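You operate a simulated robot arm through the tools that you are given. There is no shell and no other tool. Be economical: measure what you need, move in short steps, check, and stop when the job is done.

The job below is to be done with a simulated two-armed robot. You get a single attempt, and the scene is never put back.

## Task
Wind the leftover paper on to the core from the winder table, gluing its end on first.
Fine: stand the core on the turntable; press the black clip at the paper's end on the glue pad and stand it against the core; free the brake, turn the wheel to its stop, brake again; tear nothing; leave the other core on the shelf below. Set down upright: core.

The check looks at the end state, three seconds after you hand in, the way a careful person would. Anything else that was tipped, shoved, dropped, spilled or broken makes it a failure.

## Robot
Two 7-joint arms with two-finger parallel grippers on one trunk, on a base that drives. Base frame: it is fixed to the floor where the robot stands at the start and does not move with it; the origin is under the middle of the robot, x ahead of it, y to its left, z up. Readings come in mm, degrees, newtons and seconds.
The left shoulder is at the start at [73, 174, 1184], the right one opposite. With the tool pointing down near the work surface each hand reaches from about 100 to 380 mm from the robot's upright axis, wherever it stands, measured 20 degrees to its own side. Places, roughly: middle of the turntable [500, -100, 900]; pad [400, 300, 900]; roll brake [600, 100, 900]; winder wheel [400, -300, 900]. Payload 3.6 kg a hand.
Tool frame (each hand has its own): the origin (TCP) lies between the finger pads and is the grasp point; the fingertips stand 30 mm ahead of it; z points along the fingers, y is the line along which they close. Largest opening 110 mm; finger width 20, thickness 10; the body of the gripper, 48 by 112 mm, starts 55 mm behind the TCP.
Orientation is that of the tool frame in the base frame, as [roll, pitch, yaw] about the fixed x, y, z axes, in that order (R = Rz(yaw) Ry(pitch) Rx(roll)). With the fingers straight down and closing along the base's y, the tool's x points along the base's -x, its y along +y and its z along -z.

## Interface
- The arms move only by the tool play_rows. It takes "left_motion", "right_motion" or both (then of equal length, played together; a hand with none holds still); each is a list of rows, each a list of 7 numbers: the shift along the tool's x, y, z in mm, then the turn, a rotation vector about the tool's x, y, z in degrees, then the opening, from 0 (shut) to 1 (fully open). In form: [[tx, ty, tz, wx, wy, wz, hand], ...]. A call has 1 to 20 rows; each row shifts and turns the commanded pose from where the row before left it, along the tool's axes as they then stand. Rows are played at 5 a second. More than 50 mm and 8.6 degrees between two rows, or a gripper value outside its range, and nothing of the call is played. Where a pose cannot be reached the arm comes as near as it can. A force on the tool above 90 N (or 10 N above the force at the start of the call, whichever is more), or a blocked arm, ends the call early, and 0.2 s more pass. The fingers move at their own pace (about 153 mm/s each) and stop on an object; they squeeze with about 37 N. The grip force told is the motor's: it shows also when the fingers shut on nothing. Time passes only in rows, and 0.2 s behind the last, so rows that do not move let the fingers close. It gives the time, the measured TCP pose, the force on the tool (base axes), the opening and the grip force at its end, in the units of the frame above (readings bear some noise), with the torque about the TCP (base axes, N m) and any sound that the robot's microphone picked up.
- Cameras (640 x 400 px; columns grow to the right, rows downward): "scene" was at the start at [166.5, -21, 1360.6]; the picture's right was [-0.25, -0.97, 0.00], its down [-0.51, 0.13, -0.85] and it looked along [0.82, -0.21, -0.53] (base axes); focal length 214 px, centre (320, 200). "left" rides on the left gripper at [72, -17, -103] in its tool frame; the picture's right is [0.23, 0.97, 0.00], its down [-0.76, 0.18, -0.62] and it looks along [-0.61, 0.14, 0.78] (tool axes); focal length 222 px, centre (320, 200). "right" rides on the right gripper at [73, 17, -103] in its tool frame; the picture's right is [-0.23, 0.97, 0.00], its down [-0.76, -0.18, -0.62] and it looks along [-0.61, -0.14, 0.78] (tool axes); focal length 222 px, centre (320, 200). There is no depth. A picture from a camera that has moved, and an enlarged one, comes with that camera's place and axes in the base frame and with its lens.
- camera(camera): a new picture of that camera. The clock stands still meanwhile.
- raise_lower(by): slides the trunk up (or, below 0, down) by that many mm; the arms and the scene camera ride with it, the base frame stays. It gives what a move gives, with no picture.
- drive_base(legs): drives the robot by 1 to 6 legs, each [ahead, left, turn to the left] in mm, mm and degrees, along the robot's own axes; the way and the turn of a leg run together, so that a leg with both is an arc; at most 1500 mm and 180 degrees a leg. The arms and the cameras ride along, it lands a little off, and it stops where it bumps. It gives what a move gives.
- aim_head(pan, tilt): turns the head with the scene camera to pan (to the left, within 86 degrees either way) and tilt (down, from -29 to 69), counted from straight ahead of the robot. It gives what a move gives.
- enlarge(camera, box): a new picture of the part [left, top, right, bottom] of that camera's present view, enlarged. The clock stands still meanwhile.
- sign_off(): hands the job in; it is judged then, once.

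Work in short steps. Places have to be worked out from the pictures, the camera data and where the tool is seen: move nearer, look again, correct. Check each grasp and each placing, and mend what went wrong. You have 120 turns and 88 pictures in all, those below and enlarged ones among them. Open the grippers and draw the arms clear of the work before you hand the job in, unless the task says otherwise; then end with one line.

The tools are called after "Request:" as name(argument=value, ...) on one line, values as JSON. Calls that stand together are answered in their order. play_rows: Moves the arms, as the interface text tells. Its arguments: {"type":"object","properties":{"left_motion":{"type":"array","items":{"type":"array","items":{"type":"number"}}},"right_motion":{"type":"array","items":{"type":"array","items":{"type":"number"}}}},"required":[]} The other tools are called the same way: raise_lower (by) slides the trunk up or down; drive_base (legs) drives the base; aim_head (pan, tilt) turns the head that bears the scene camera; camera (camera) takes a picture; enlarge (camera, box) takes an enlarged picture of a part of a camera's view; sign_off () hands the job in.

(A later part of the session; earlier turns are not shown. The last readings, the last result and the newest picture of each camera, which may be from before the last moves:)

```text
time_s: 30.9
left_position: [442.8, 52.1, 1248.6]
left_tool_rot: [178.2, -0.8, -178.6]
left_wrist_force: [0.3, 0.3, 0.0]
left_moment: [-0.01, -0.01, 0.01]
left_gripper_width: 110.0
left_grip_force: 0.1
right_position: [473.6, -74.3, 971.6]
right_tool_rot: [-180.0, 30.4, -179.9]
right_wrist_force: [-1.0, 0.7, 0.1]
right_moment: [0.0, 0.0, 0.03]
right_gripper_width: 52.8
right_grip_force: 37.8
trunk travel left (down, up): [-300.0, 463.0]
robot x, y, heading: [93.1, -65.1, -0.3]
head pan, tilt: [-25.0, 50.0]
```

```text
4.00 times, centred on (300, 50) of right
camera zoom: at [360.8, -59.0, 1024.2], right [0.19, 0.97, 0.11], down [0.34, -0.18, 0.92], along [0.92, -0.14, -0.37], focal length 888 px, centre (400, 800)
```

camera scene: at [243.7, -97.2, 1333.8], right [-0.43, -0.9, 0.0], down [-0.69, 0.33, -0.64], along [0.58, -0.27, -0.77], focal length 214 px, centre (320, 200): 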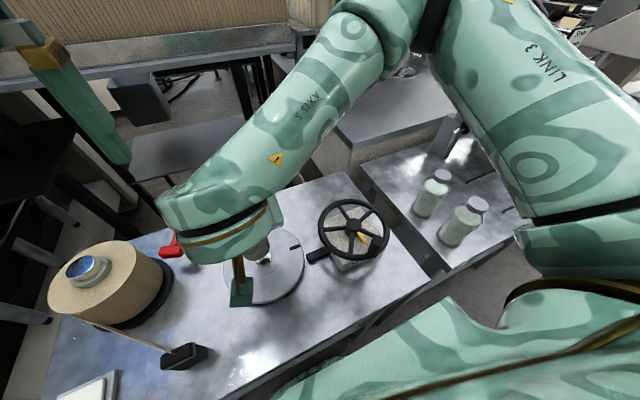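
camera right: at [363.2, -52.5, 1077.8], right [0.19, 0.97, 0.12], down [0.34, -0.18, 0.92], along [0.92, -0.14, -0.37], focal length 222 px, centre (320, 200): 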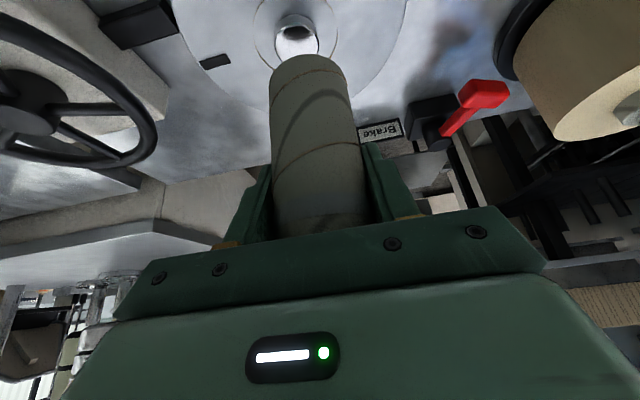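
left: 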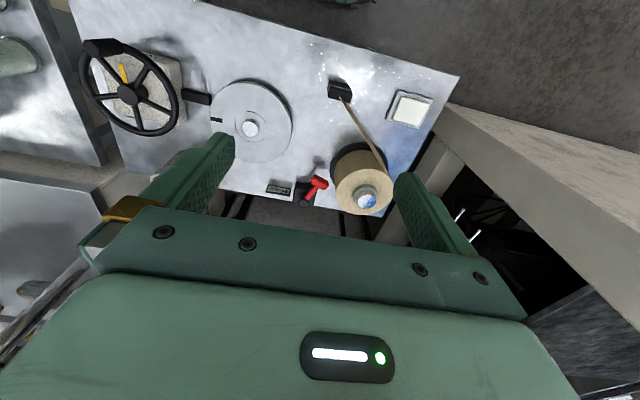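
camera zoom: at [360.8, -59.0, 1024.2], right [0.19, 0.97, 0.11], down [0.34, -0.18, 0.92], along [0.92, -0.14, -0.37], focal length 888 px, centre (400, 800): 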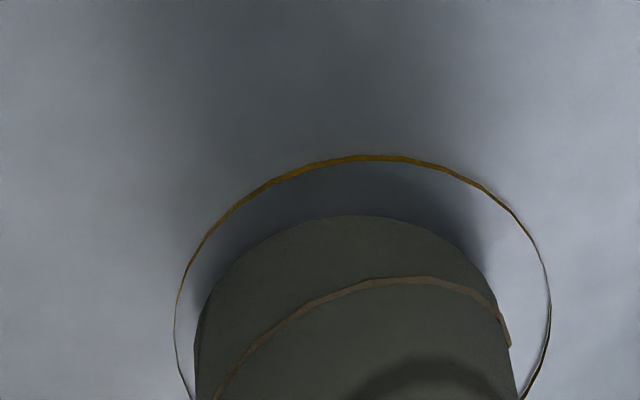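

Still slightly above; continue lowering 6 mm more with a 1 mm shift to +y.

Request:
play_rows(right_motion=[[0, 1, 0, 0, 0, 0, 0.3], [1.5, 0, 2.6, 0, 0, 0, 0.3], [1.5, 0, 2.6, 0, 0, 0, 0.3], [0, 0, 0, 0, 0, 0, 0.3]])

Request:
enlarge(camera="right", box=[220, 0, 380, 100])

```text
time_s: 31.9
left_position: [442.9, 52.2, 1248.3]
left_tool_rot: [178.2, -0.8, -178.6]
left_wrist_force: [0.3, 0.5, 0.0]
left_moment: [-0.02, -0.03, 0.02]
left_gripper_width: 110.1
left_grip_force: 0.1
right_position: [474.7, -74.6, 965.6]
right_tool_rot: [180.0, 30.4, -179.9]
right_wrist_force: [0.1, -1.2, -0.8]
right_moment: [-0.03, 0.01, -0.02]
right_gripper_width: 52.6
right_grip_force: 37.4
trunk travel left (down, up): [-300.0, 463.0]
robot x, y, heading: [95.2, -65.0, -0.3]
head pan, tilt: [-25.0, 50.0]
```

```text
4.00 times, centred on (300, 50) of right
camera zoom: at [360.7, -58.1, 1017.9], right [0.19, 0.97, 0.11], down [0.34, -0.18, 0.92], along [0.92, -0.14, -0.37], focal length 888 px, centre (400, 800)
```

zoom: 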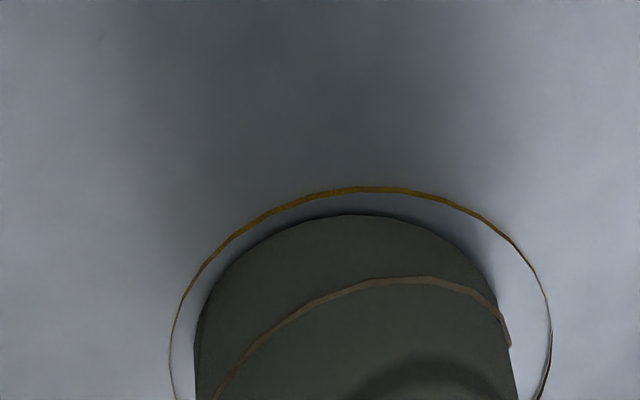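

Almost seated. I lower in 1.3 mm steps, watching for contact force.

Request:
play_rows(right_motion=[[0.7, 1, 1.1, 0, 0, 0, 0.3], [0.7, 0, 1.1, 0, 0, 0, 0.3], [0, 0, 0, 0, 0, 0, 0.3]])

Request:
enlarge(camera="right", box=[220, 0, 380, 100])

```text
time_s: 32.6
left_position: [441.9, 51.4, 1248.6]
left_tool_rot: [178.2, -0.7, -178.6]
left_wrist_force: [0.5, 0.3, 0.1]
left_moment: [0.01, -0.02, 0.01]
left_gripper_width: 110.0
left_grip_force: 0.1
right_position: [473.7, -72.5, 962.8]
right_tool_rot: [179.9, 30.4, -179.9]
right_wrist_force: [-0.2, -0.7, 6.7]
right_moment: [-0.14, 0.04, 0.0]
right_gripper_width: 52.8
right_grip_force: 36.7
trunk travel left (down, up): [-300.0, 463.0]
robot x, y, heading: [96.6, -67.0, -0.1]
head pan, tilt: [-25.0, 50.0]
```

```text
4.00 times, centred on (300, 50) of right
camera zoom: at [360.1, -56.2, 1015.9], right [0.19, 0.97, 0.12], down [0.34, -0.18, 0.92], along [0.92, -0.14, -0.37], focal length 888 px, centre (400, 800)
```

zoom: 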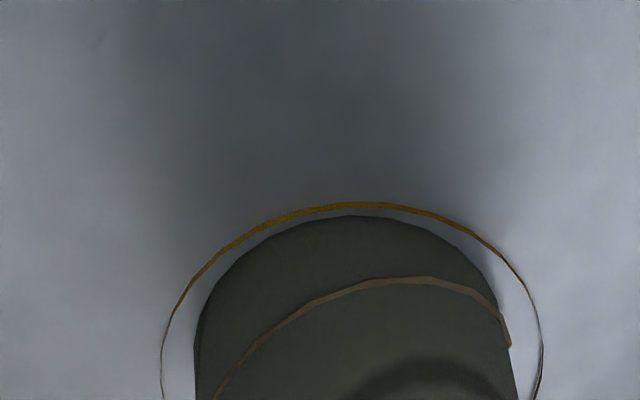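

Contact (6.7 N): seated. I nudge +2 mm in x for concentricity with pressure relieved, then open the fingers.

Request:
play_rows(right_motion=[[-0.5, 0, -0.8, 0, 0, 0, 0.3], [-1.9, 0, 1.1, 0, 0, 0, 0.3], [0, 0, 0, 0, 0, 0, 0.3], [0, 0, 0, 0, 0, 0, 0.55], [0, 0, 0, 0, 0, 0, 0.75], [0, 0, 0, 0, 0, 0, 1], [0, 0, 0, 0, 0, 0, 1]])

Request:
camera(camera="right")

```text
time_s: 34.2
left_position: [443.1, 52.1, 1247.7]
left_tool_rot: [178.2, -0.8, -178.7]
left_wrist_force: [0.0, -0.6, -0.2]
left_moment: [-0.01, 0.0, -0.01]
left_gripper_width: 109.9
left_grip_force: 0.1
right_position: [477.0, -73.2, 963.4]
right_tool_rot: [179.9, 30.3, -179.8]
right_wrist_force: [-0.3, 0.3, -0.3]
right_moment: [0.02, 0.02, -0.01]
right_gripper_width: 110.1
right_grip_force: 0.0
trunk travel left (down, up): [-300.0, 463.0]
robot x, y, heading: [96.1, -63.0, -0.3]
head pan, tilt: [-25.0, 50.0]
```

```text
49 pictures are left
camera right: at [362.8, -56.2, 1015.9], right [0.19, 0.97, 0.11], down [0.34, -0.18, 0.92], along [0.92, -0.14, -0.37], focal length 222 px, centre (320, 200)
```

right: 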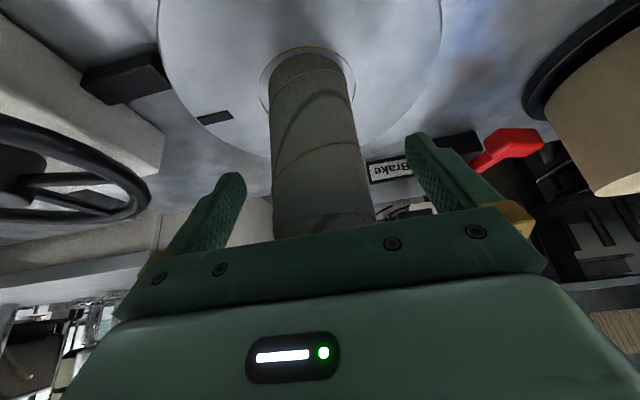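

The core stands free on the stub. I raise the right hand clear and swing it right, out of the way.

Request:
play_rows(right_motion=[[-18, 0, -31, 0, 0, 0, 1], [-18, 0, -31, 0, 0, 0, 1], [-18, 0, -31, 0, 0, 0, 1], [-18, 0, -31, 0, 0, 0, 1], [0, -40, 0, 0, 0, 0, 1], [0, -40, 0, 0, 0, 0, 1], [0, -40, 0, 0, 0, 0, 1], [0, -40, 0, 0, 0, 0, 1]])

Request:
aim_head(pan=20, tilt=50)

Request:
camera(camera="scene")

```text
time_s: 36.0
left_position: [443.4, 50.1, 1248.4]
left_tool_rot: [178.0, -0.8, -178.6]
left_wrist_force: [-0.5, 0.0, 0.0]
left_moment: [0.05, 0.01, 0.01]
left_gripper_width: 110.1
left_grip_force: 0.0
right_position: [476.8, -236.6, 1108.3]
right_tool_rot: [180.0, 30.3, -179.9]
right_wrist_force: [-0.3, 0.1, 0.4]
right_moment: [0.0, 0.0, 0.02]
right_gripper_width: 110.0
right_grip_force: 0.1
trunk travel left (down, up): [-300.0, 463.0]
robot x, y, heading: [94.2, -63.8, -0.2]
head pan, tilt: [-25.0, 50.0]
```

```text
time_s: 37.2
left_position: [445.0, 52.1, 1249.2]
left_tool_rot: [178.2, -0.8, -178.6]
left_wrist_force: [0.4, -0.5, -0.3]
left_moment: [0.02, 0.03, 0.0]
left_gripper_width: 109.9
left_grip_force: 0.1
right_position: [477.4, -234.5, 1107.8]
right_tool_rot: [180.0, 30.3, -179.9]
right_wrist_force: [-0.6, 0.2, -0.4]
right_moment: [-0.01, 0.0, 0.01]
right_gripper_width: 109.8
right_grip_force: 0.1
trunk travel left (down, up): [-300.0, 463.0]
robot x, y, heading: [91.7, -64.7, -0.0]
head pan, tilt: [20.0, 50.0]
```

```text
48 pictures are left
camera scene: at [246.1, -37.5, 1333.9], right [0.34, -0.94, 0.0], down [-0.72, -0.26, -0.64], along [0.6, 0.22, -0.77], focal length 214 px, centre (320, 200)
```

scene: 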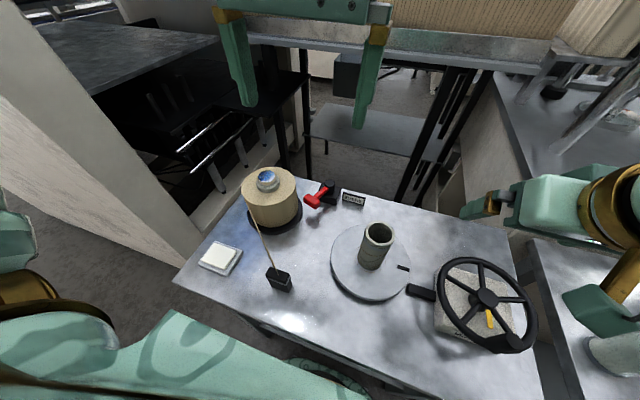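

The core stands well. I view the brake with the left wrist camera and the scene camera to fix its geometry.

Request:
enlarge(camera="scene", box=[240, 150, 400, 250])

Request:
camera(camera="left")

```text
4.00 times, centred on (320, 200) of scene
camera zoom: at [246.1, -37.5, 1333.9], right [0.34, -0.94, 0.0], down [-0.72, -0.26, -0.64], along [0.6, 0.22, -0.77], focal length 858 px, centre (320, 200)
```

zoom: 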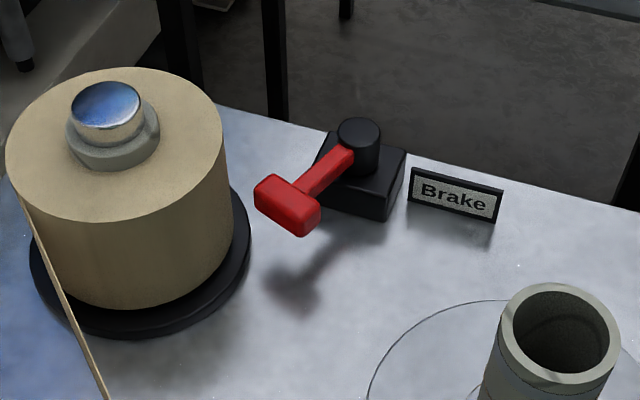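

```text
46 pictures are left
camera left: at [373.8, 30.3, 1352.7], right [-0.25, 0.97, 0.03], down [0.77, 0.18, 0.62], along [0.59, 0.18, -0.79], focal length 222 px, centre (320, 200)
```

left: 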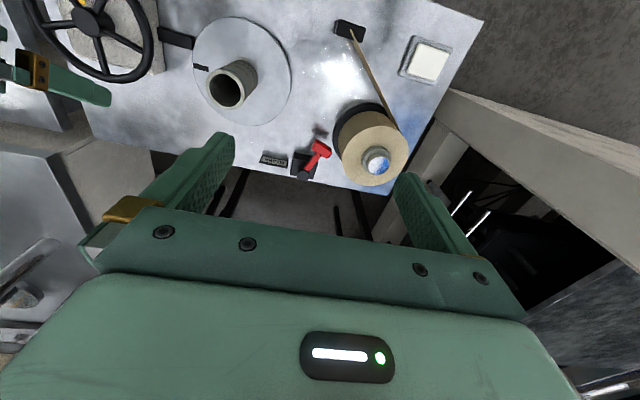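

Brake: post (646,79), T-handle (572,102), z≈900; roll centre (523,184), radius 60, so space left of the handle is tight. I'll straddle the lever shaft with the left hand, leaning in from the right. First tilt it high up (also gaining elbow room by strafing right 30).

Request:
drive_base(legs=[[0, -30, 0]])

Request:
play_rows(left_motion=[[-15, 0, 0, -7.5, 0, 0, 1], [-15, 0, 0, -7.5, 0, 0, 1], [-15, 0, 0, -7.5, 0, 0, 1], [-15, 0, 0, -7.5, 0, 0, 1], [-15, 0, 0, 0, -7, 0, 1], [-15, 0, 0, 0, -7, 0, 1], [-15, 0, 0, 0, -7, 0, 1], [0, 0, 0, 0, 0, 0, 0.36]])

Request:
camera(camera="left")

```text
time_s: 38.0
left_position: [443.3, 18.8, 1249.0]
left_tool_rot: [178.1, -0.9, -178.6]
left_wrist_force: [0.0, -0.5, -0.2]
left_moment: [0.05, -0.01, 0.01]
left_gripper_width: 110.0
left_grip_force: 0.0
right_position: [476.4, -265.4, 1106.9]
right_tool_rot: [179.9, 30.3, -179.9]
right_wrist_force: [-0.4, 0.6, -0.3]
right_moment: [0.04, 0.01, 0.02]
right_gripper_width: 110.0
right_grip_force: 0.2
trunk travel left (down, up): [-300.0, 463.0]
robot x, y, heading: [92.5, -94.3, -0.2]
head pan, tilt: [20.0, 50.0]
```

```text
time_s: 39.8
left_position: [547.8, 19.0, 1252.9]
left_tool_rot: [146.5, 16.9, 170.0]
left_wrist_force: [-0.4, -0.4, -0.1]
left_moment: [0.01, 0.03, 0.01]
left_gripper_width: 39.6
left_grip_force: 0.0
right_position: [475.9, -265.0, 1106.2]
right_tool_rot: [179.9, 30.3, -179.9]
right_wrist_force: [0.2, 0.9, 0.3]
right_moment: [-0.02, 0.03, 0.01]
right_gripper_width: 109.8
right_grip_force: 0.1
trunk travel left (down, up): [-300.0, 463.0]
robot x, y, heading: [95.2, -94.7, -0.1]
head pan, tilt: [20.0, 50.0]
```

```text
45 pictures are left
camera left: at [445.2, -33.8, 1304.9], right [-0.23, 0.87, 0.45], down [0.5, -0.29, 0.81], along [0.83, 0.41, -0.37], focal length 222 px, centre (320, 200)
```

left: 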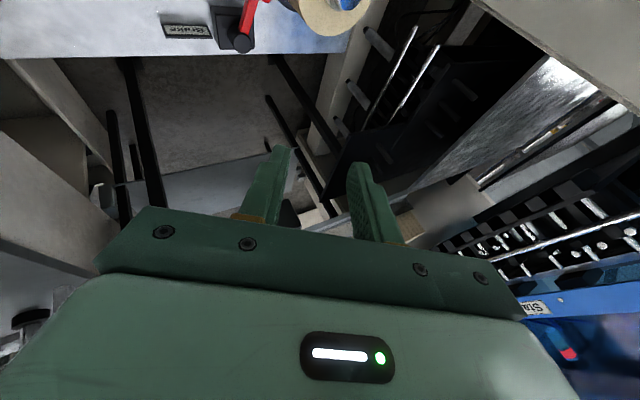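

The left arm moves freely now. I close the fingers and turn the hand 45° about its axis so the wide body clears the roll, then move over the lever.

Request:
play_rows(left_motion=[[0, 0, 0, 0, 0, 7.5, 0], [0, 0, 0, 0, 0, 7.5, 0], [0, 0, 0, 0, 0, 7.5, 0], [0, 0, 0, 0, 0, 7.5, 0], [0, 0, 0, 0, 0, 7.5, 0], [0, 0, 0, 0, 0, 7.5, 0], [0, 0, 0, 0, 0, 0, 0]])

```text
time_s: 41.4
left_position: [545.2, 20.0, 1249.2]
left_tool_rot: [143.9, 8.5, 157.5]
left_wrist_force: [-0.8, -0.9, -0.1]
left_moment: [-0.06, 0.02, -0.01]
left_gripper_width: 0.0
left_grip_force: 37.1
left hand out of reach, approached as far as the arm can: row 3, 4, 5, 6
right_position: [475.8, -264.7, 1107.9]
right_tool_rot: [180.0, 30.3, -179.9]
right_wrist_force: [0.1, 0.7, -0.6]
right_moment: [-0.01, 0.01, 0.02]
right_gripper_width: 109.9
right_grip_force: 0.0
trunk travel left (down, up): [-300.0, 463.0]
robot x, y, heading: [92.6, -95.2, -0.1]
head pan, tilt: [20.0, 50.0]
```

The wrist can't turn that way. I undo the turn; clearance to the roll is kept by going in slightly higher. I turn back and descend to above the lever.

Request:
play_rows(left_motion=[[0, 0, 0, 0, 0, -7.5, 0], [0, 0, 0, 0, 0, -7.5, 0], [0, 0, 0, 0, 0, -7.5, 0], [0, 0, 0, 0, 0, -7.5, 0], [0, 0, 0, 0, 0, -7.5, 0], [0, 0, 0, 0, 0, -7.5, 0], [5.3, -8.1, 37.3, 0, 0, 0, 0], [5.3, -8.1, 37.3, 0, 0, 0, 0], [5.3, -8.1, 37.3, 0, 0, 0, 0], [5.3, -8.1, 37.3, 0, 0, 0, 0], [5.3, -8.1, 37.3, 0, 0, 0, 0], [0, 0, 0, 0, 0, 0, 0]])

Request:
camera(camera="scene")

```text
time_s: 44.0
left_position: [605.4, 74.5, 1074.2]
left_tool_rot: [158.8, 31.2, -160.9]
left_wrist_force: [-0.2, 0.3, 0.1]
left_moment: [0.03, 0.01, -0.01]
left_gripper_width: 0.1
left_grip_force: 37.1
right_position: [477.0, -264.1, 1106.9]
right_tool_rot: [180.0, 30.4, -180.0]
right_wrist_force: [-0.5, 0.0, -0.4]
right_moment: [0.02, 0.0, 0.03]
right_gripper_width: 109.9
right_grip_force: 0.2
trunk travel left (down, up): [-300.0, 463.0]
robot x, y, heading: [96.3, -93.8, -0.1]
head pan, tilt: [20.0, 50.0]
```

```text
44 pictures are left
camera scene: at [245.5, -68.2, 1334.0], right [0.34, -0.94, 0.0], down [-0.72, -0.26, -0.64], along [0.6, 0.22, -0.77], focal length 214 px, centre (320, 200)
```

scene: 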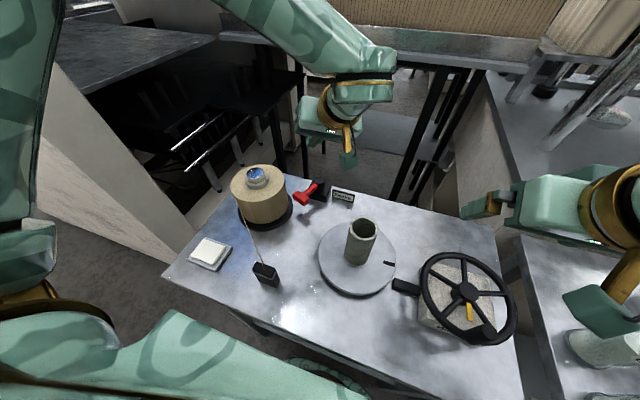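

The turn overshot by about −29°; I turn it back by +27° and check the pose.

Request:
play_rows(left_motion=[[0, 0, 0, 0, 0, 7, 0], [0, 0, 0, 0, 0, 7, 0], [0, 0, 0, 0, 0, 7, 0], [0, 0, 0, 0, 0, 7, 0], [0, 0, 0, 0, 0, 0, 0]])

Request:
enlarge(camera="scene", box=[220, 80, 420, 240])

Request:
camera(camera="left")

```text
time_s: 45.2
left_position: [606.8, 73.3, 1073.4]
left_tool_rot: [147.1, 18.1, 171.7]
left_wrist_force: [-0.2, 0.6, 0.2]
left_moment: [0.01, 0.01, -0.01]
left_gripper_width: 0.0
left_grip_force: 37.2
right_position: [477.4, -265.5, 1107.4]
right_tool_rot: [-180.0, 30.3, -179.8]
right_wrist_force: [0.5, -0.5, -0.5]
right_moment: [-0.02, 0.0, 0.02]
right_gripper_width: 109.7
right_grip_force: 0.1
trunk travel left (down, up): [-300.0, 463.0]
robot x, y, heading: [93.6, -96.6, -0.1]
head pan, tilt: [20.0, 50.0]
```

```text
2.50 times, centred on (320, 160) of scene
camera zoom: at [246.0, -67.9, 1333.9], right [0.34, -0.94, 0.0], down [-0.72, -0.26, -0.64], along [0.6, 0.22, -0.77], focal length 536 px, centre (320, 300)
```

zoom: 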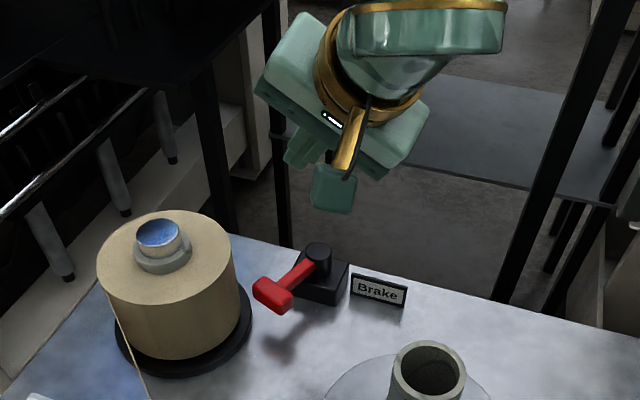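

```text
42 pictures are left
camera left: at [505.5, 17.8, 1126.4], right [-0.26, 0.86, 0.43], down [0.5, -0.26, 0.83], along [0.83, 0.43, -0.36], focal length 222 px, centre (320, 200)
```

left: 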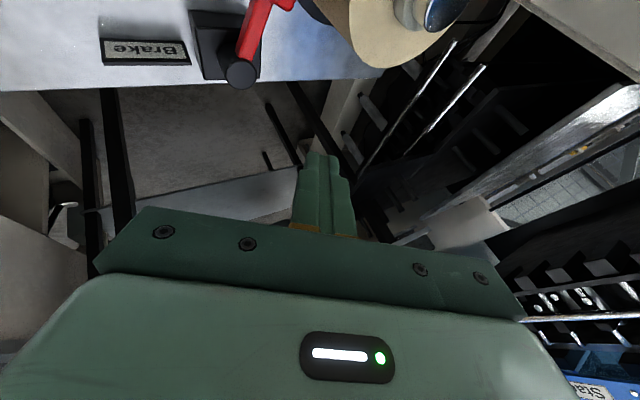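

I move down to TCP (600,111,960), tip just above and left of the lever shaft, and inspect.

Request:
play_rows(left_motion=[[15.6, -8.5, 35.6, 0, 0, 0, 0], [15.6, -8.5, 35.6, 0, 0, 0, 0], [15.6, -8.5, 35.6, 0, 0, 0, 0], [0, 0, 0, 0, 0, 0, 0]])

Request:
enlarge(camera="scene", box=[240, 130, 400, 230])

Request:
camera(camera="left")

```text
time_s: 46.2
left_position: [599.4, 109.9, 960.0]
left_tool_rot: [147.1, 18.2, 171.9]
left_wrist_force: [-0.1, -0.1, -0.6]
left_moment: [-0.02, -0.01, 0.0]
left_gripper_width: 0.0
left_grip_force: 36.8
right_position: [476.1, -265.0, 1107.4]
right_tool_rot: [-180.0, 30.3, -179.9]
right_wrist_force: [-0.3, 0.2, -0.2]
right_moment: [0.06, -0.02, 0.0]
right_gripper_width: 110.0
right_grip_force: 0.0
trunk travel left (down, up): [-300.0, 463.0]
robot x, y, heading: [95.4, -95.9, -0.0]
head pan, tilt: [20.0, 50.0]
```

```text
4.00 times, centred on (320, 180) of scene
camera zoom: at [245.5, -68.2, 1334.0], right [0.34, -0.94, 0.0], down [-0.72, -0.26, -0.64], along [0.6, 0.22, -0.77], focal length 858 px, centre (320, 280)
```

zoom: 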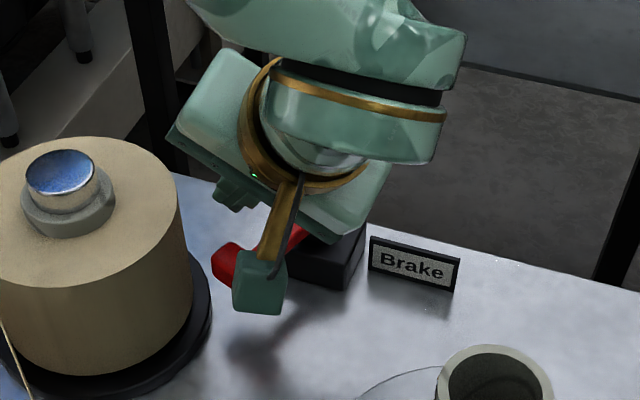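

```text
40 pictures are left
camera left: at [498.0, 54.9, 1012.1], right [-0.26, 0.86, 0.43], down [0.5, -0.26, 0.83], along [0.83, 0.43, -0.36], focal length 222 px, centre (320, 200)
```

left: 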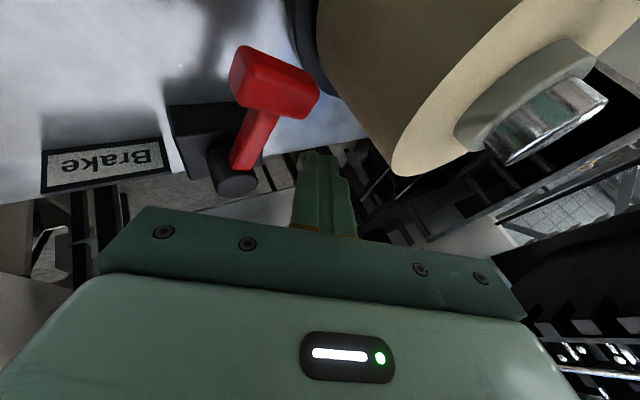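

The finger is on the far-left side of the lever shaft, between bar and post. I descend 38 mm vertically.

Request:
play_rows(left_motion=[[5.9, -9.8, 15.2, 0, 0, 0, 0], [5.9, -9.8, 15.2, 0, 0, 0, 0], [0, 0, 0, 0, 0, 0, 0]])

Request:
camera(camera="left")

```text
time_s: 47.0
left_position: [599.8, 111.6, 922.0]
left_tool_rot: [147.2, 18.3, 171.8]
left_wrist_force: [-0.4, 1.9, 1.4]
left_moment: [-0.05, 0.01, -0.01]
left_gripper_width: 0.0
left_grip_force: 37.4
right_position: [475.4, -264.3, 1107.8]
right_tool_rot: [179.9, 30.2, -179.9]
right_wrist_force: [0.3, -0.4, -0.6]
right_moment: [-0.01, 0.0, -0.01]
right_gripper_width: 110.0
right_grip_force: 0.0
trunk travel left (down, up): [-300.0, 463.0]
robot x, y, heading: [92.5, -92.2, -0.0]
head pan, tilt: [20.0, 50.0]
```

```text
39 pictures are left
camera left: at [498.4, 55.2, 974.3], right [-0.26, 0.86, 0.43], down [0.5, -0.26, 0.83], along [0.83, 0.43, -0.36], focal length 222 px, centre (320, 200)
```

left: 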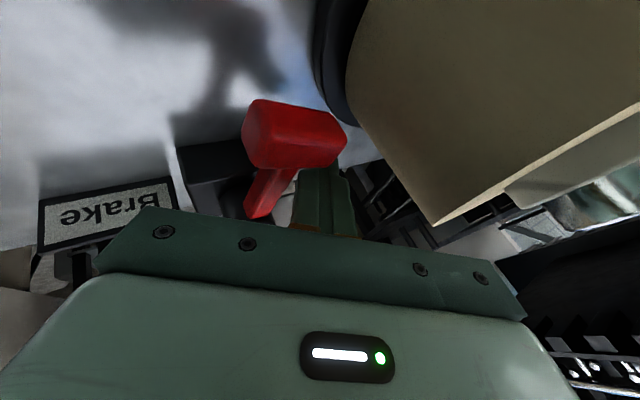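

The finger is hooked left of the shaft. I push toward −y by 20 mm and watch the force.

Request:
play_rows(left_motion=[[1.4, -8.4, -6, 0, 0, 0, 0], [1.4, -8.4, -6, 0, 0, 0, 0], [0, 0, 0, 0, 0, 0, 0]])

Request:
camera(camera="left")

```text
time_s: 47.8
left_position: [595.2, 91.9, 922.4]
left_tool_rot: [147.2, 18.0, 171.8]
left_wrist_force: [0.2, 1.4, 0.7]
left_moment: [0.0, -0.01, 0.03]
left_gripper_width: 0.0
left_grip_force: 36.9
right_position: [477.5, -265.2, 1107.9]
right_tool_rot: [180.0, 30.4, -179.9]
right_wrist_force: [0.5, 0.5, -0.5]
right_moment: [0.02, 0.01, 0.04]
right_gripper_width: 109.9
right_grip_force: 0.0
trunk travel left (down, up): [-300.0, 463.0]
robot x, y, heading: [92.9, -96.4, -0.1]
head pan, tilt: [20.0, 50.0]
```

```text
38 pictures are left
camera left: at [493.0, 35.6, 975.6], right [-0.26, 0.86, 0.43], down [0.5, -0.26, 0.83], along [0.83, 0.43, -0.36], focal length 222 px, centre (320, 200)
```

left: 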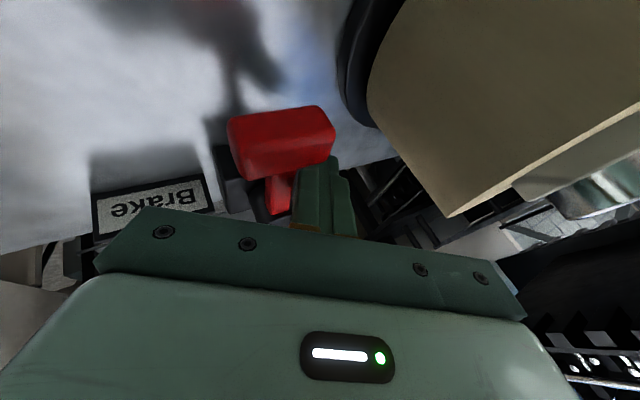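

The lever swings with almost no resistance. I continue pushing along the arc.

Request:
play_rows(left_motion=[[-1.4, -8.6, -5, 0, 0, 0, 0], [-3, -8.6, -4.5, 0, 0, 0, 0], [0, 0, 0, 0, 0, 0, 0]])

Request:
camera(camera="left")

Request:
enlarge(camera="scene", box=[240, 130, 400, 230])

```text
time_s: 48.6
left_position: [596.1, 71.0, 922.5]
left_tool_rot: [147.0, 18.2, 171.9]
left_wrist_force: [2.3, 1.9, 7.0]
left_moment: [-0.06, -0.06, 0.06]
left_gripper_width: 0.0
left_grip_force: 36.9
right_position: [476.2, -264.6, 1107.2]
right_tool_rot: [180.0, 30.3, -179.8]
right_wrist_force: [0.4, 0.4, 0.4]
right_moment: [0.02, 0.02, 0.03]
right_gripper_width: 109.9
right_grip_force: 0.1
trunk travel left (down, up): [-300.0, 463.0]
robot x, y, heading: [91.7, -94.2, -0.4]
head pan, tilt: [20.0, 50.0]
```

```text
37 pictures are left
camera left: at [494.7, 14.5, 975.2], right [-0.26, 0.86, 0.43], down [0.5, -0.26, 0.83], along [0.83, 0.43, -0.36], focal length 222 px, centre (320, 200)
```

left: 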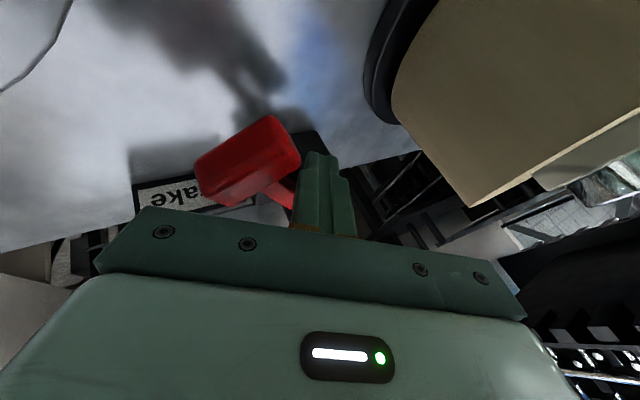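

```text
4.00 times, centred on (320, 180) of scene
camera zoom: at [245.6, -67.9, 1334.0], right [0.34, -0.94, 0.0], down [-0.72, -0.26, -0.64], along [0.6, 0.22, -0.77], focal length 858 px, centre (320, 280)
```

zoom: 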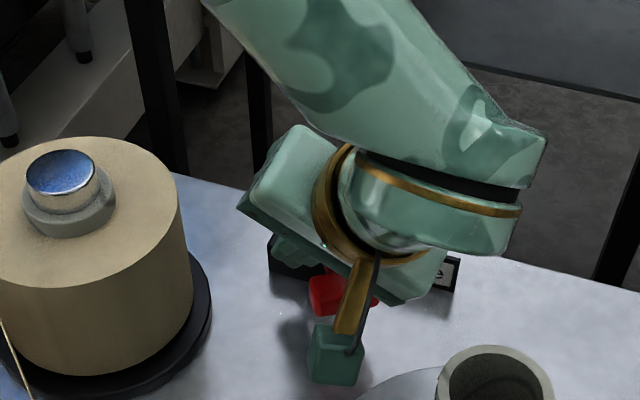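

Lever has turned ~45°. I keep following the arc to find the stop.

Request:
play_rows(left_motion=[[-5.9, -7.9, -2.8, 0, 0, 0, 0], [-5.9, -7.9, -2.8, 0, 0, 0, 0], [0, 0, 0, 0, 0, 0, 0]])

Request:
camera(camera="left")

```text
time_s: 49.4
left_position: [600.1, 64.5, 924.1]
left_tool_rot: [146.8, 18.1, 172.8]
left_wrist_force: [-36.3, 50.1, 13.0]
left_moment: [0.17, 0.17, 0.25]
left_gripper_width: 0.0
left_grip_force: 36.6
right_position: [472.7, -257.8, 1110.1]
right_tool_rot: [-179.5, 30.5, -179.5]
right_wrist_force: [0.0, -0.1, 0.1]
right_moment: [-0.01, 0.0, -0.01]
right_gripper_width: 110.2
right_grip_force: 0.1
trunk travel left (down, up): [-300.0, 463.0]
robot x, y, heading: [97.3, -93.8, -0.1]
head pan, tilt: [20.0, 50.0]
```

```text
35 pictures are left
camera left: at [498.7, 6.0, 975.9], right [-0.28, 0.86, 0.44], down [0.5, -0.26, 0.82], along [0.82, 0.45, -0.36], focal length 222 px, centre (320, 200)
```

left: 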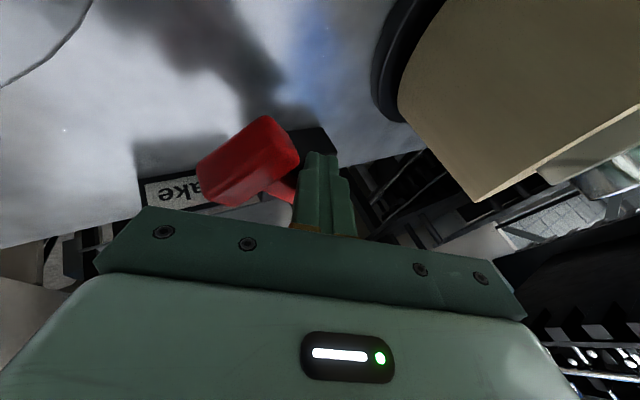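

Firm stop reached (~60 N): the brake is over at its other end. I back off, lift, and level the left hand on the way to the clip.

Request:
play_rows(left_motion=[[5.9, 7.9, 2.8, 0, 0, 0, 0], [5.9, 7.9, 2.8, 0, 0, 0, 0], [5.9, 7.9, 2.8, 0, 0, 0, 0], [-12.4, 20.6, -31.9, 0, 0, 0, 0], [-12.4, 20.6, -31.9, 0, 0, 0, 0], [-12.4, 20.6, -31.9, 0, 0, 0, 0], [-12.4, 20.6, -31.9, 0, 0, 0, 0], [20, 0, 0, 0, 7, 0, 0.5], [20, 0, 0, 0, 7, 0, 0.5], [20, 0, 0, 0, 7, 0, 0.5], [20, 0, 0, 8, 0, 0, 0.5], [20, 0, 0, 8, 0, 0, 0.5], [20, 0, 0, 8, 0, 0, 0.5], [20, 0, 0, 8, 0, 0, 0.5], [0, 0, 0, 0, 0, 0, 0.5]])

Request:
camera(camera="scene")

```text
time_s: 52.6
left_position: [453.1, 79.3, 1070.8]
left_tool_rot: [-179.0, 0.2, -177.1]
left_wrist_force: [0.1, 1.2, 0.6]
left_moment: [-0.02, 0.01, 0.03]
left_gripper_width: 55.0
left_grip_force: 0.1
right_position: [475.9, -265.8, 1106.9]
right_tool_rot: [179.9, 30.2, -180.0]
right_wrist_force: [0.7, -0.4, -0.3]
right_moment: [-0.01, -0.02, -0.01]
right_gripper_width: 109.8
right_grip_force: 0.0
trunk travel left (down, up): [-300.0, 463.0]
robot x, y, heading: [94.3, -94.1, -0.2]
head pan, tilt: [20.0, 50.0]
```

```text
34 pictures are left
camera scene: at [246.3, -68.6, 1333.8], right [0.34, -0.94, 0.0], down [-0.72, -0.26, -0.64], along [0.6, 0.22, -0.77], focal length 214 px, centre (320, 200)
```

scene: 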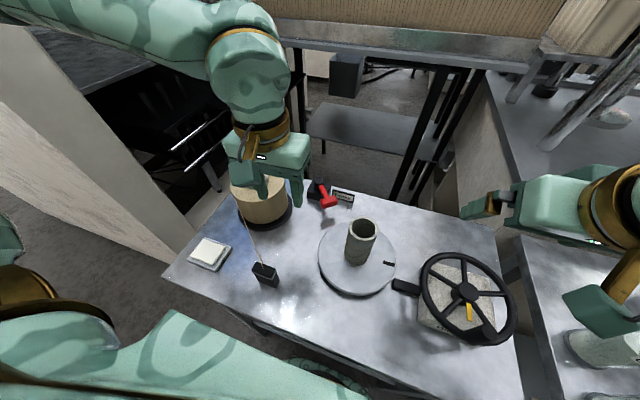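

Brake lever visibly moved to its other side. I bring the left hand over the clip and look at it.

Request:
play_rows(left_motion=[[34, 4, 0, 0, 0, 0, 0.5], [34, 4, 0, 0, 0, -2.5, 0.5], [0, 0, 0, 0, 0, 0, 0.5]])

Request:
camera(camera="left")

Request:
enlarge(camera="scene", box=[180, 220, 340, 320])

```text
time_s: 53.4
left_position: [390.2, 83.0, 1071.9]
left_tool_rot: [-179.1, 0.1, -174.6]
left_wrist_force: [0.4, -0.4, 0.0]
left_moment: [0.02, -0.01, 0.0]
left_gripper_width: 54.8
left_grip_force: 0.0
left hand out of reach, approached as far as the arm can: row 2
right_position: [476.4, -265.0, 1107.1]
right_tool_rot: [180.0, 30.3, -179.9]
right_wrist_force: [0.0, -0.1, -1.4]
right_moment: [0.0, -0.03, -0.04]
right_gripper_width: 109.8
right_grip_force: 0.1
trunk travel left (down, up): [-300.0, 463.0]
robot x, y, heading: [94.3, -95.8, -0.3]
head pan, tilt: [20.0, 50.0]
```

```text
33 pictures are left
camera left: at [320.4, 61.2, 1176.2], right [-0.32, 0.95, -0.02], down [0.74, 0.26, 0.62], along [0.59, 0.19, -0.78], focal length 222 px, centre (320, 200)
```

left: 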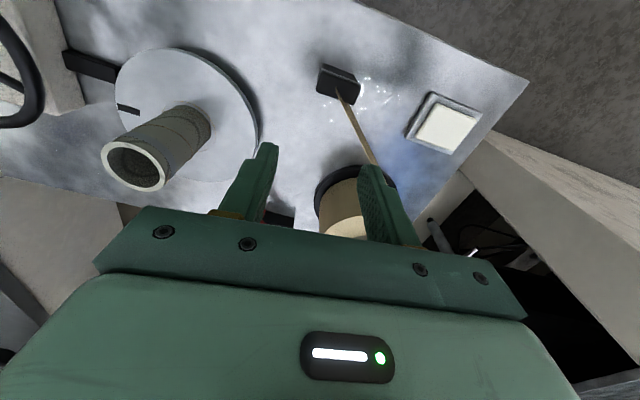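

```text
4.00 times, centred on (260, 270) of scene
camera zoom: at [246.0, -67.8, 1333.9], right [0.34, -0.94, 0.0], down [-0.72, -0.26, -0.64], along [0.6, 0.22, -0.77], focal length 858 px, centre (560, -80)
```

zoom: 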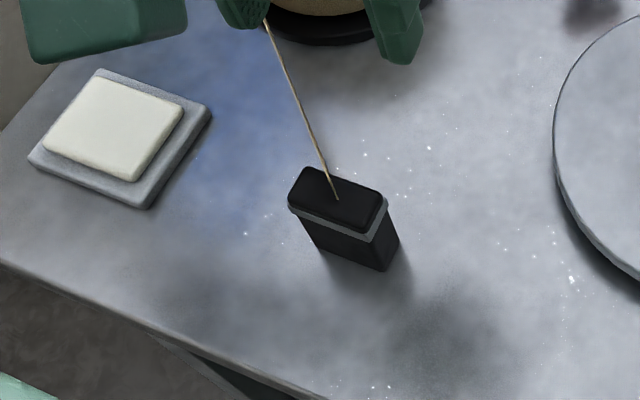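

The base is now too close for the clip. I back the base to about (−55,−35) so the left arm can work tilted ~45° at clip, pad and core.

Request:
drive_base(legs=[[-150, 60, 0.3]])

Request:
play_rows(left_motion=[[0, 0, 0, -0.5, -8, -4, 0.8], [0, 0, 0, 0, -8, 0, 0.8], [0, 0, 0, 0, -8, 0, 0.8], [0, 0, 0, 0, -8, 0, 0.8], [0, 0, 0, 0, -8, 0, 0.8], [0, 0, 0, 0, 0, 0, 0.8]])

```text
time_s: 54.8
left_position: [235.3, 144.5, 1071.9]
left_tool_rot: [-179.0, 0.1, -174.2]
left_wrist_force: [-0.2, 0.1, 0.3]
left_moment: [0.0, -0.04, -0.02]
left_gripper_width: 54.6
left_grip_force: 0.0
right_position: [325.0, -202.5, 1108.2]
right_tool_rot: [-180.0, 30.3, -179.6]
right_wrist_force: [0.6, 1.0, -0.5]
right_moment: [-0.02, 0.02, 0.0]
right_gripper_width: 110.1
right_grip_force: 0.0
trunk travel left (down, up): [-300.0, 463.0]
robot x, y, heading: [-63.1, -34.3, 0.0]
head pan, tilt: [20.0, 50.0]
```

```text
refused: row 1 steps farther than a row can; nothing moved
```

Retry with a smaller first row, correcting yaw separately.

Request:
play_rows(left_motion=[[0, 0, 0, -1, 0, 5.8, 0.8], [0, 0, 0, 0, -8, 0, 0.8], [10, 0, 0, 0, -8, 0, 0.8], [10, 0, 0, 0, -8, 0, 0.8], [0, 0, 0, 0, -8, 0, 0.8], [0, 0, 0, 0, -8, 0, 0.8], [0, 0, 0, 0, 0, 0, 0.8]])

Request:
camera(camera="scene")

Request:
camera(camera="left")

```text
time_s: 56.4
left_position: [335.2, 91.8, 1116.3]
left_tool_rot: [179.7, 40.1, 179.9]
left_wrist_force: [0.7, -1.2, 0.1]
left_moment: [0.0, 0.0, 0.01]
left_gripper_width: 87.9
left_grip_force: 0.0
left hand out of reach, approached as far as the arm can: row 2, 3, 4, 5, 6
right_position: [324.8, -202.8, 1107.6]
right_tool_rot: [180.0, 30.3, -179.5]
right_wrist_force: [0.0, 0.0, -0.8]
right_moment: [-0.01, 0.02, -0.03]
right_gripper_width: 109.8
right_grip_force: 0.0
trunk travel left (down, up): [-300.0, 463.0]
robot x, y, heading: [-60.5, -34.2, -0.0]
head pan, tilt: [20.0, 50.0]
```

```text
31 pictures are left
camera scene: at [93.5, -7.1, 1333.9], right [0.34, -0.94, 0.0], down [-0.72, -0.26, -0.64], along [0.6, 0.22, -0.77], focal length 214 px, centre (320, 200)
```

scene: 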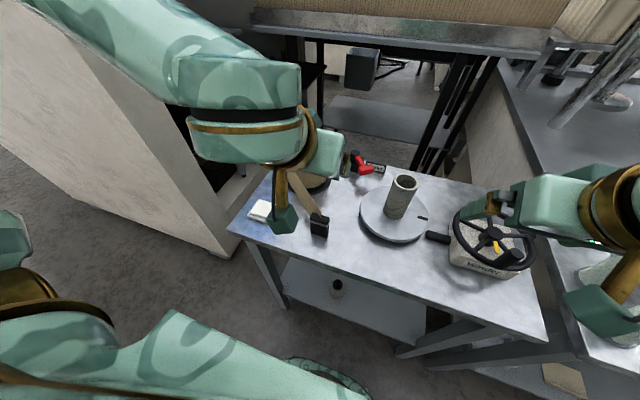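

```text
30 pictures are left
camera left: at [214.4, 74.5, 1149.5], right [-0.18, 0.97, -0.14], down [0.18, 0.18, 0.97], along [0.97, 0.14, -0.21], focal length 222 px, centre (320, 200)
```

left: 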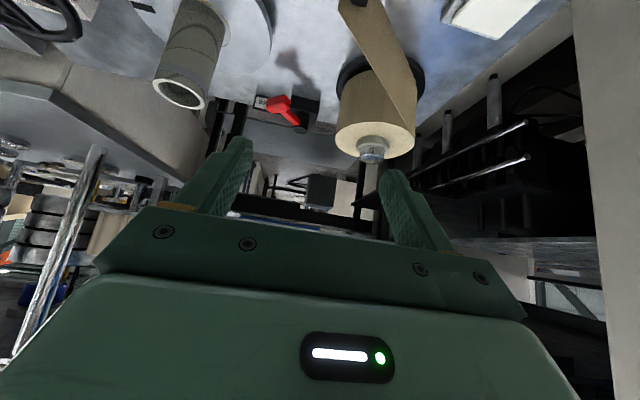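

Good tilted posture. I lower toward a standoff behind the clip (300,93,1000) and look.

Request:
play_rows(left_motion=[[33.8, 0, 22, 0, 0, 0, 0.8], [33.8, 0, 22, 0, 0, 0, 0.8], [33.8, 0, 22, 0, 0, 0, 0.8], [0, 0, 0, 0, 0, 0, 0.8]])

Request:
camera(camera="left")

Request:
enlarge(camera="scene", box=[220, 150, 420, 275])

```text
time_s: 57.4
left_position: [331.7, 69.1, 1005.0]
left_tool_rot: [179.8, 40.1, 180.0]
left_wrist_force: [-0.4, 0.6, -0.3]
left_moment: [-0.02, -0.02, 0.02]
left_gripper_width: 88.2
left_grip_force: 0.0
left hand out of reach, approached as far as the arm can: row 1, 2, 3
right_position: [325.2, -203.4, 1106.5]
right_tool_rot: [-180.0, 30.2, -179.4]
right_wrist_force: [-0.6, 0.2, -0.5]
right_moment: [0.05, -0.06, 0.0]
right_gripper_width: 110.0
right_grip_force: 0.1
trunk travel left (down, up): [-300.0, 463.0]
robot x, y, heading: [-59.8, -36.0, 0.2]
head pan, tilt: [20.0, 50.0]
```

```text
29 pictures are left
camera left: at [211.6, 51.5, 1037.5], right [-0.18, 0.97, -0.14], down [0.18, 0.18, 0.97], along [0.97, 0.14, -0.21], focal length 222 px, centre (320, 200)
```

left: 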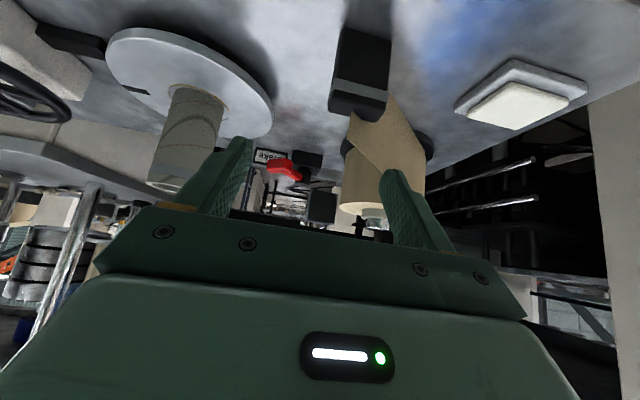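

```text
3.20 times, centred on (320, 212) of scene
camera zoom: at [93.1, -7.3, 1334.0], right [0.34, -0.94, 0.0], down [-0.72, -0.26, -0.64], along [0.6, 0.22, -0.77], focal length 686 px, centre (320, 160)
```

zoom: 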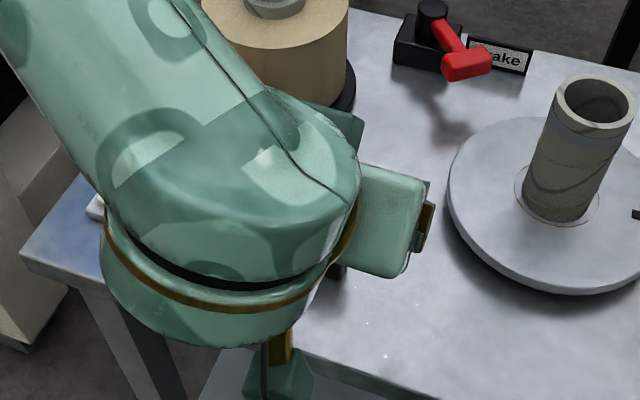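

The clip is tall: centre ≈(363,95), about 44×25×60 mm, z 861–921. I reduce tilt to 32°, centre on it in y and come nearer.

Request:
play_rows(left_motion=[[0, 0, 0, 0, 8, 0, 0.8], [2.5, 12.5, 16, 0, 0, 0, 0.8], [2.5, 12.5, 16, 0, 0, 0, 0.8], [0, 0, 0, 0, 0, 0, 0.8]])

Request:
camera(camera="left")

```text
time_s: 58.4
left_position: [346.5, 93.4, 973.7]
left_tool_rot: [179.9, 32.1, 179.9]
left_wrist_force: [-1.1, 0.1, 0.0]
left_moment: [0.0, -0.01, -0.01]
left_gripper_width: 87.8
left_grip_force: 0.1
right_position: [325.3, -203.2, 1106.5]
right_tool_rot: [-180.0, 30.1, -179.6]
right_wrist_force: [0.0, -0.7, -0.8]
right_moment: [-0.02, 0.0, 0.01]
right_gripper_width: 109.9
right_grip_force: 0.0
trunk travel left (down, up): [-300.0, 463.0]
robot x, y, heading: [-63.8, -30.5, 0.2]
head pan, tilt: [20.0, 50.0]
```

```text
27 pictures are left
camera left: at [230.6, 76.5, 1024.3], right [-0.19, 0.97, -0.12], down [0.31, 0.18, 0.93], along [0.93, 0.14, -0.34], focal length 222 px, centre (320, 200)
```

left: 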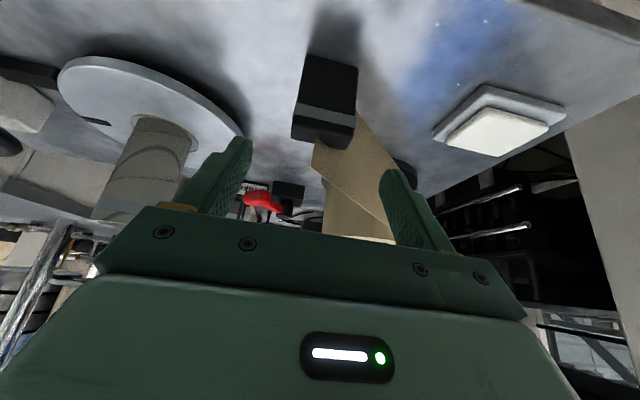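

Clip is centred between the fingers. I go in to TCP (363,95,905) and close.

Request:
play_rows(left_motion=[[7.5, 0.5, 22.4, 0, 0, 0, 0.8], [7.5, 0.5, 22.4, 0, 0, 0, 0.8], [7.5, 0.5, 22.4, 0, 0, 0, 0.8], [0, 0, 0, 0, 0, 0, 0.8], [0, 0, 0, 0, 0, 0, 0.45], [0, 0, 0, 0, 0, 0, 0.3], [0, 0, 0, 0, 0, 0, 0.2], [0, 0, 0, 0, 0, 0, 0.2]])

Request:
camera(camera="left")

```text
time_s: 60.2
left_position: [362.2, 96.9, 904.3]
left_tool_rot: [179.9, 32.1, -180.0]
left_wrist_force: [0.2, 0.9, 0.7]
left_moment: [-0.03, -0.01, -0.02]
left_gripper_width: 43.5
left_grip_force: 37.0
right_position: [325.7, -202.8, 1107.0]
right_tool_rot: [180.0, 30.2, -179.5]
right_wrist_force: [-0.5, 0.3, 0.4]
right_moment: [0.01, 0.02, 0.04]
right_gripper_width: 110.0
right_grip_force: 0.2
trunk travel left (down, up): [-300.0, 463.0]
robot x, y, heading: [-58.0, -35.6, 0.1]
head pan, tilt: [20.0, 50.0]
```

```text
26 pictures are left
camera left: at [247.0, 79.3, 954.8], right [-0.19, 0.97, -0.12], down [0.31, 0.18, 0.93], along [0.93, 0.14, -0.34], focal length 222 px, centre (320, 200)
```

left: 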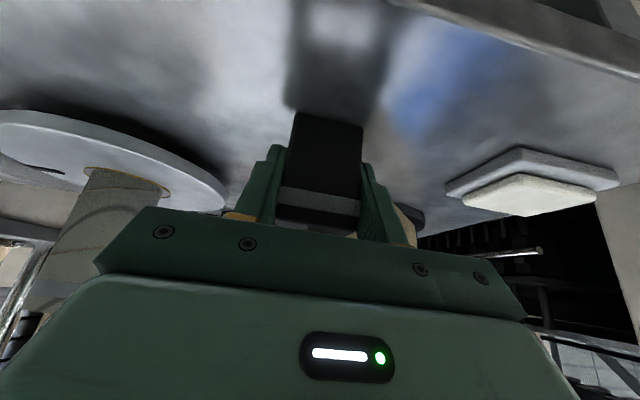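

Clip gripped (43.5 mm). Pad centre ≈(371,254), top ≈874. I lift 40 mm and carry it over the pad.

Request:
play_rows(left_motion=[[-10.6, 0, -17, 0, 0, 0, 0.2], [-10.6, 0, -17, 0, 0, 0, 0.2], [0, 26, 0, 0, 0, 0, 0.2], [0, 26, 0, 0, 0, 0, 0.2], [0, 26, 0, 0, 0, 0, 0.2], [0, 27, 0, 0, 0, 0, 0.2], [0, 27, 0, 0, 0, 0, 0.2], [0, 25, 0, 0, 0, 0, 0.2], [0, 0, 0, 0, 0, 0, 0.2]])

Request:
camera(camera="left")

Request:
camera(camera="scene")

```text
time_s: 62.2
left_position: [364.2, 253.3, 945.4]
left_tool_rot: [179.8, 32.1, 179.9]
left_wrist_force: [0.0, 0.1, -1.7]
left_moment: [0.0, -0.01, 0.0]
left_gripper_width: 43.5
left_grip_force: 36.3
right_position: [325.7, -204.0, 1107.9]
right_tool_rot: [180.0, 30.2, -179.5]
right_wrist_force: [1.0, -0.2, -0.4]
right_moment: [-0.01, -0.01, 0.0]
right_gripper_width: 110.2
right_grip_force: 0.1
trunk travel left (down, up): [-300.0, 463.0]
robot x, y, heading: [-54.4, -36.6, 0.1]
head pan, tilt: [20.0, 50.0]
```

```text
25 pictures are left
camera left: at [248.8, 236.4, 996.0], right [-0.19, 0.97, -0.12], down [0.31, 0.18, 0.93], along [0.93, 0.14, -0.34], focal length 222 px, centre (320, 200)
```

left: 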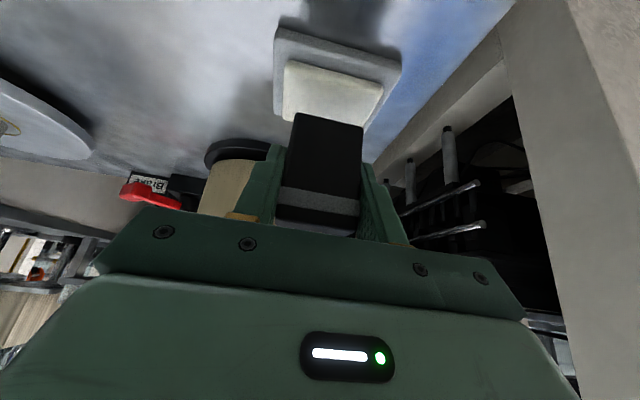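

```text
24 pictures are left
camera scene: at [93.9, -7.8, 1333.8], right [0.34, -0.94, 0.0], down [-0.72, -0.26, -0.64], along [0.6, 0.22, -0.77], focal length 214 px, centre (320, 200)
```

scene: 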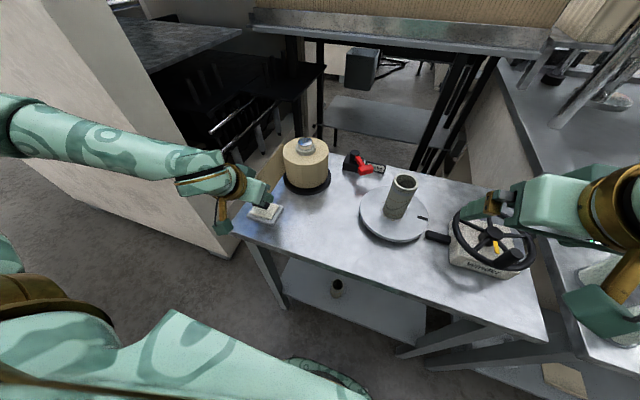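

Directly over the pad. I lower 22 mm, then in small steps to contact.

Request:
play_rows(left_motion=[[5.8, 0, 9.3, 0, 0, 0, 0.2], [5.8, 0, 9.3, 0, 0, 0, 0.2], [1.1, 0, 1.7, 0, 0, 0, 0.2], [1.1, 0, 1.7, 0, 0, 0, 0.2], [0, 0, 0, 0, 0, 0, 0.2]])

```text
time_s: 63.4
left_position: [363.6, 250.6, 921.6]
left_tool_rot: [179.9, 32.5, 179.9]
left_wrist_force: [3.0, 8.3, 37.7]
left_moment: [-0.07, -0.2, -0.04]
left_gripper_width: 42.9
left_grip_force: 36.8
right_position: [323.2, -203.7, 1108.2]
right_tool_rot: [-180.0, 30.4, -179.6]
right_wrist_force: [0.5, -0.9, 0.0]
right_moment: [0.0, -0.01, 0.01]
right_gripper_width: 109.9
right_grip_force: 0.1
trunk travel left (down, up): [-300.0, 463.0]
robot x, y, heading: [-60.7, -35.6, 0.1]
head pan, tilt: [20.0, 50.0]
```

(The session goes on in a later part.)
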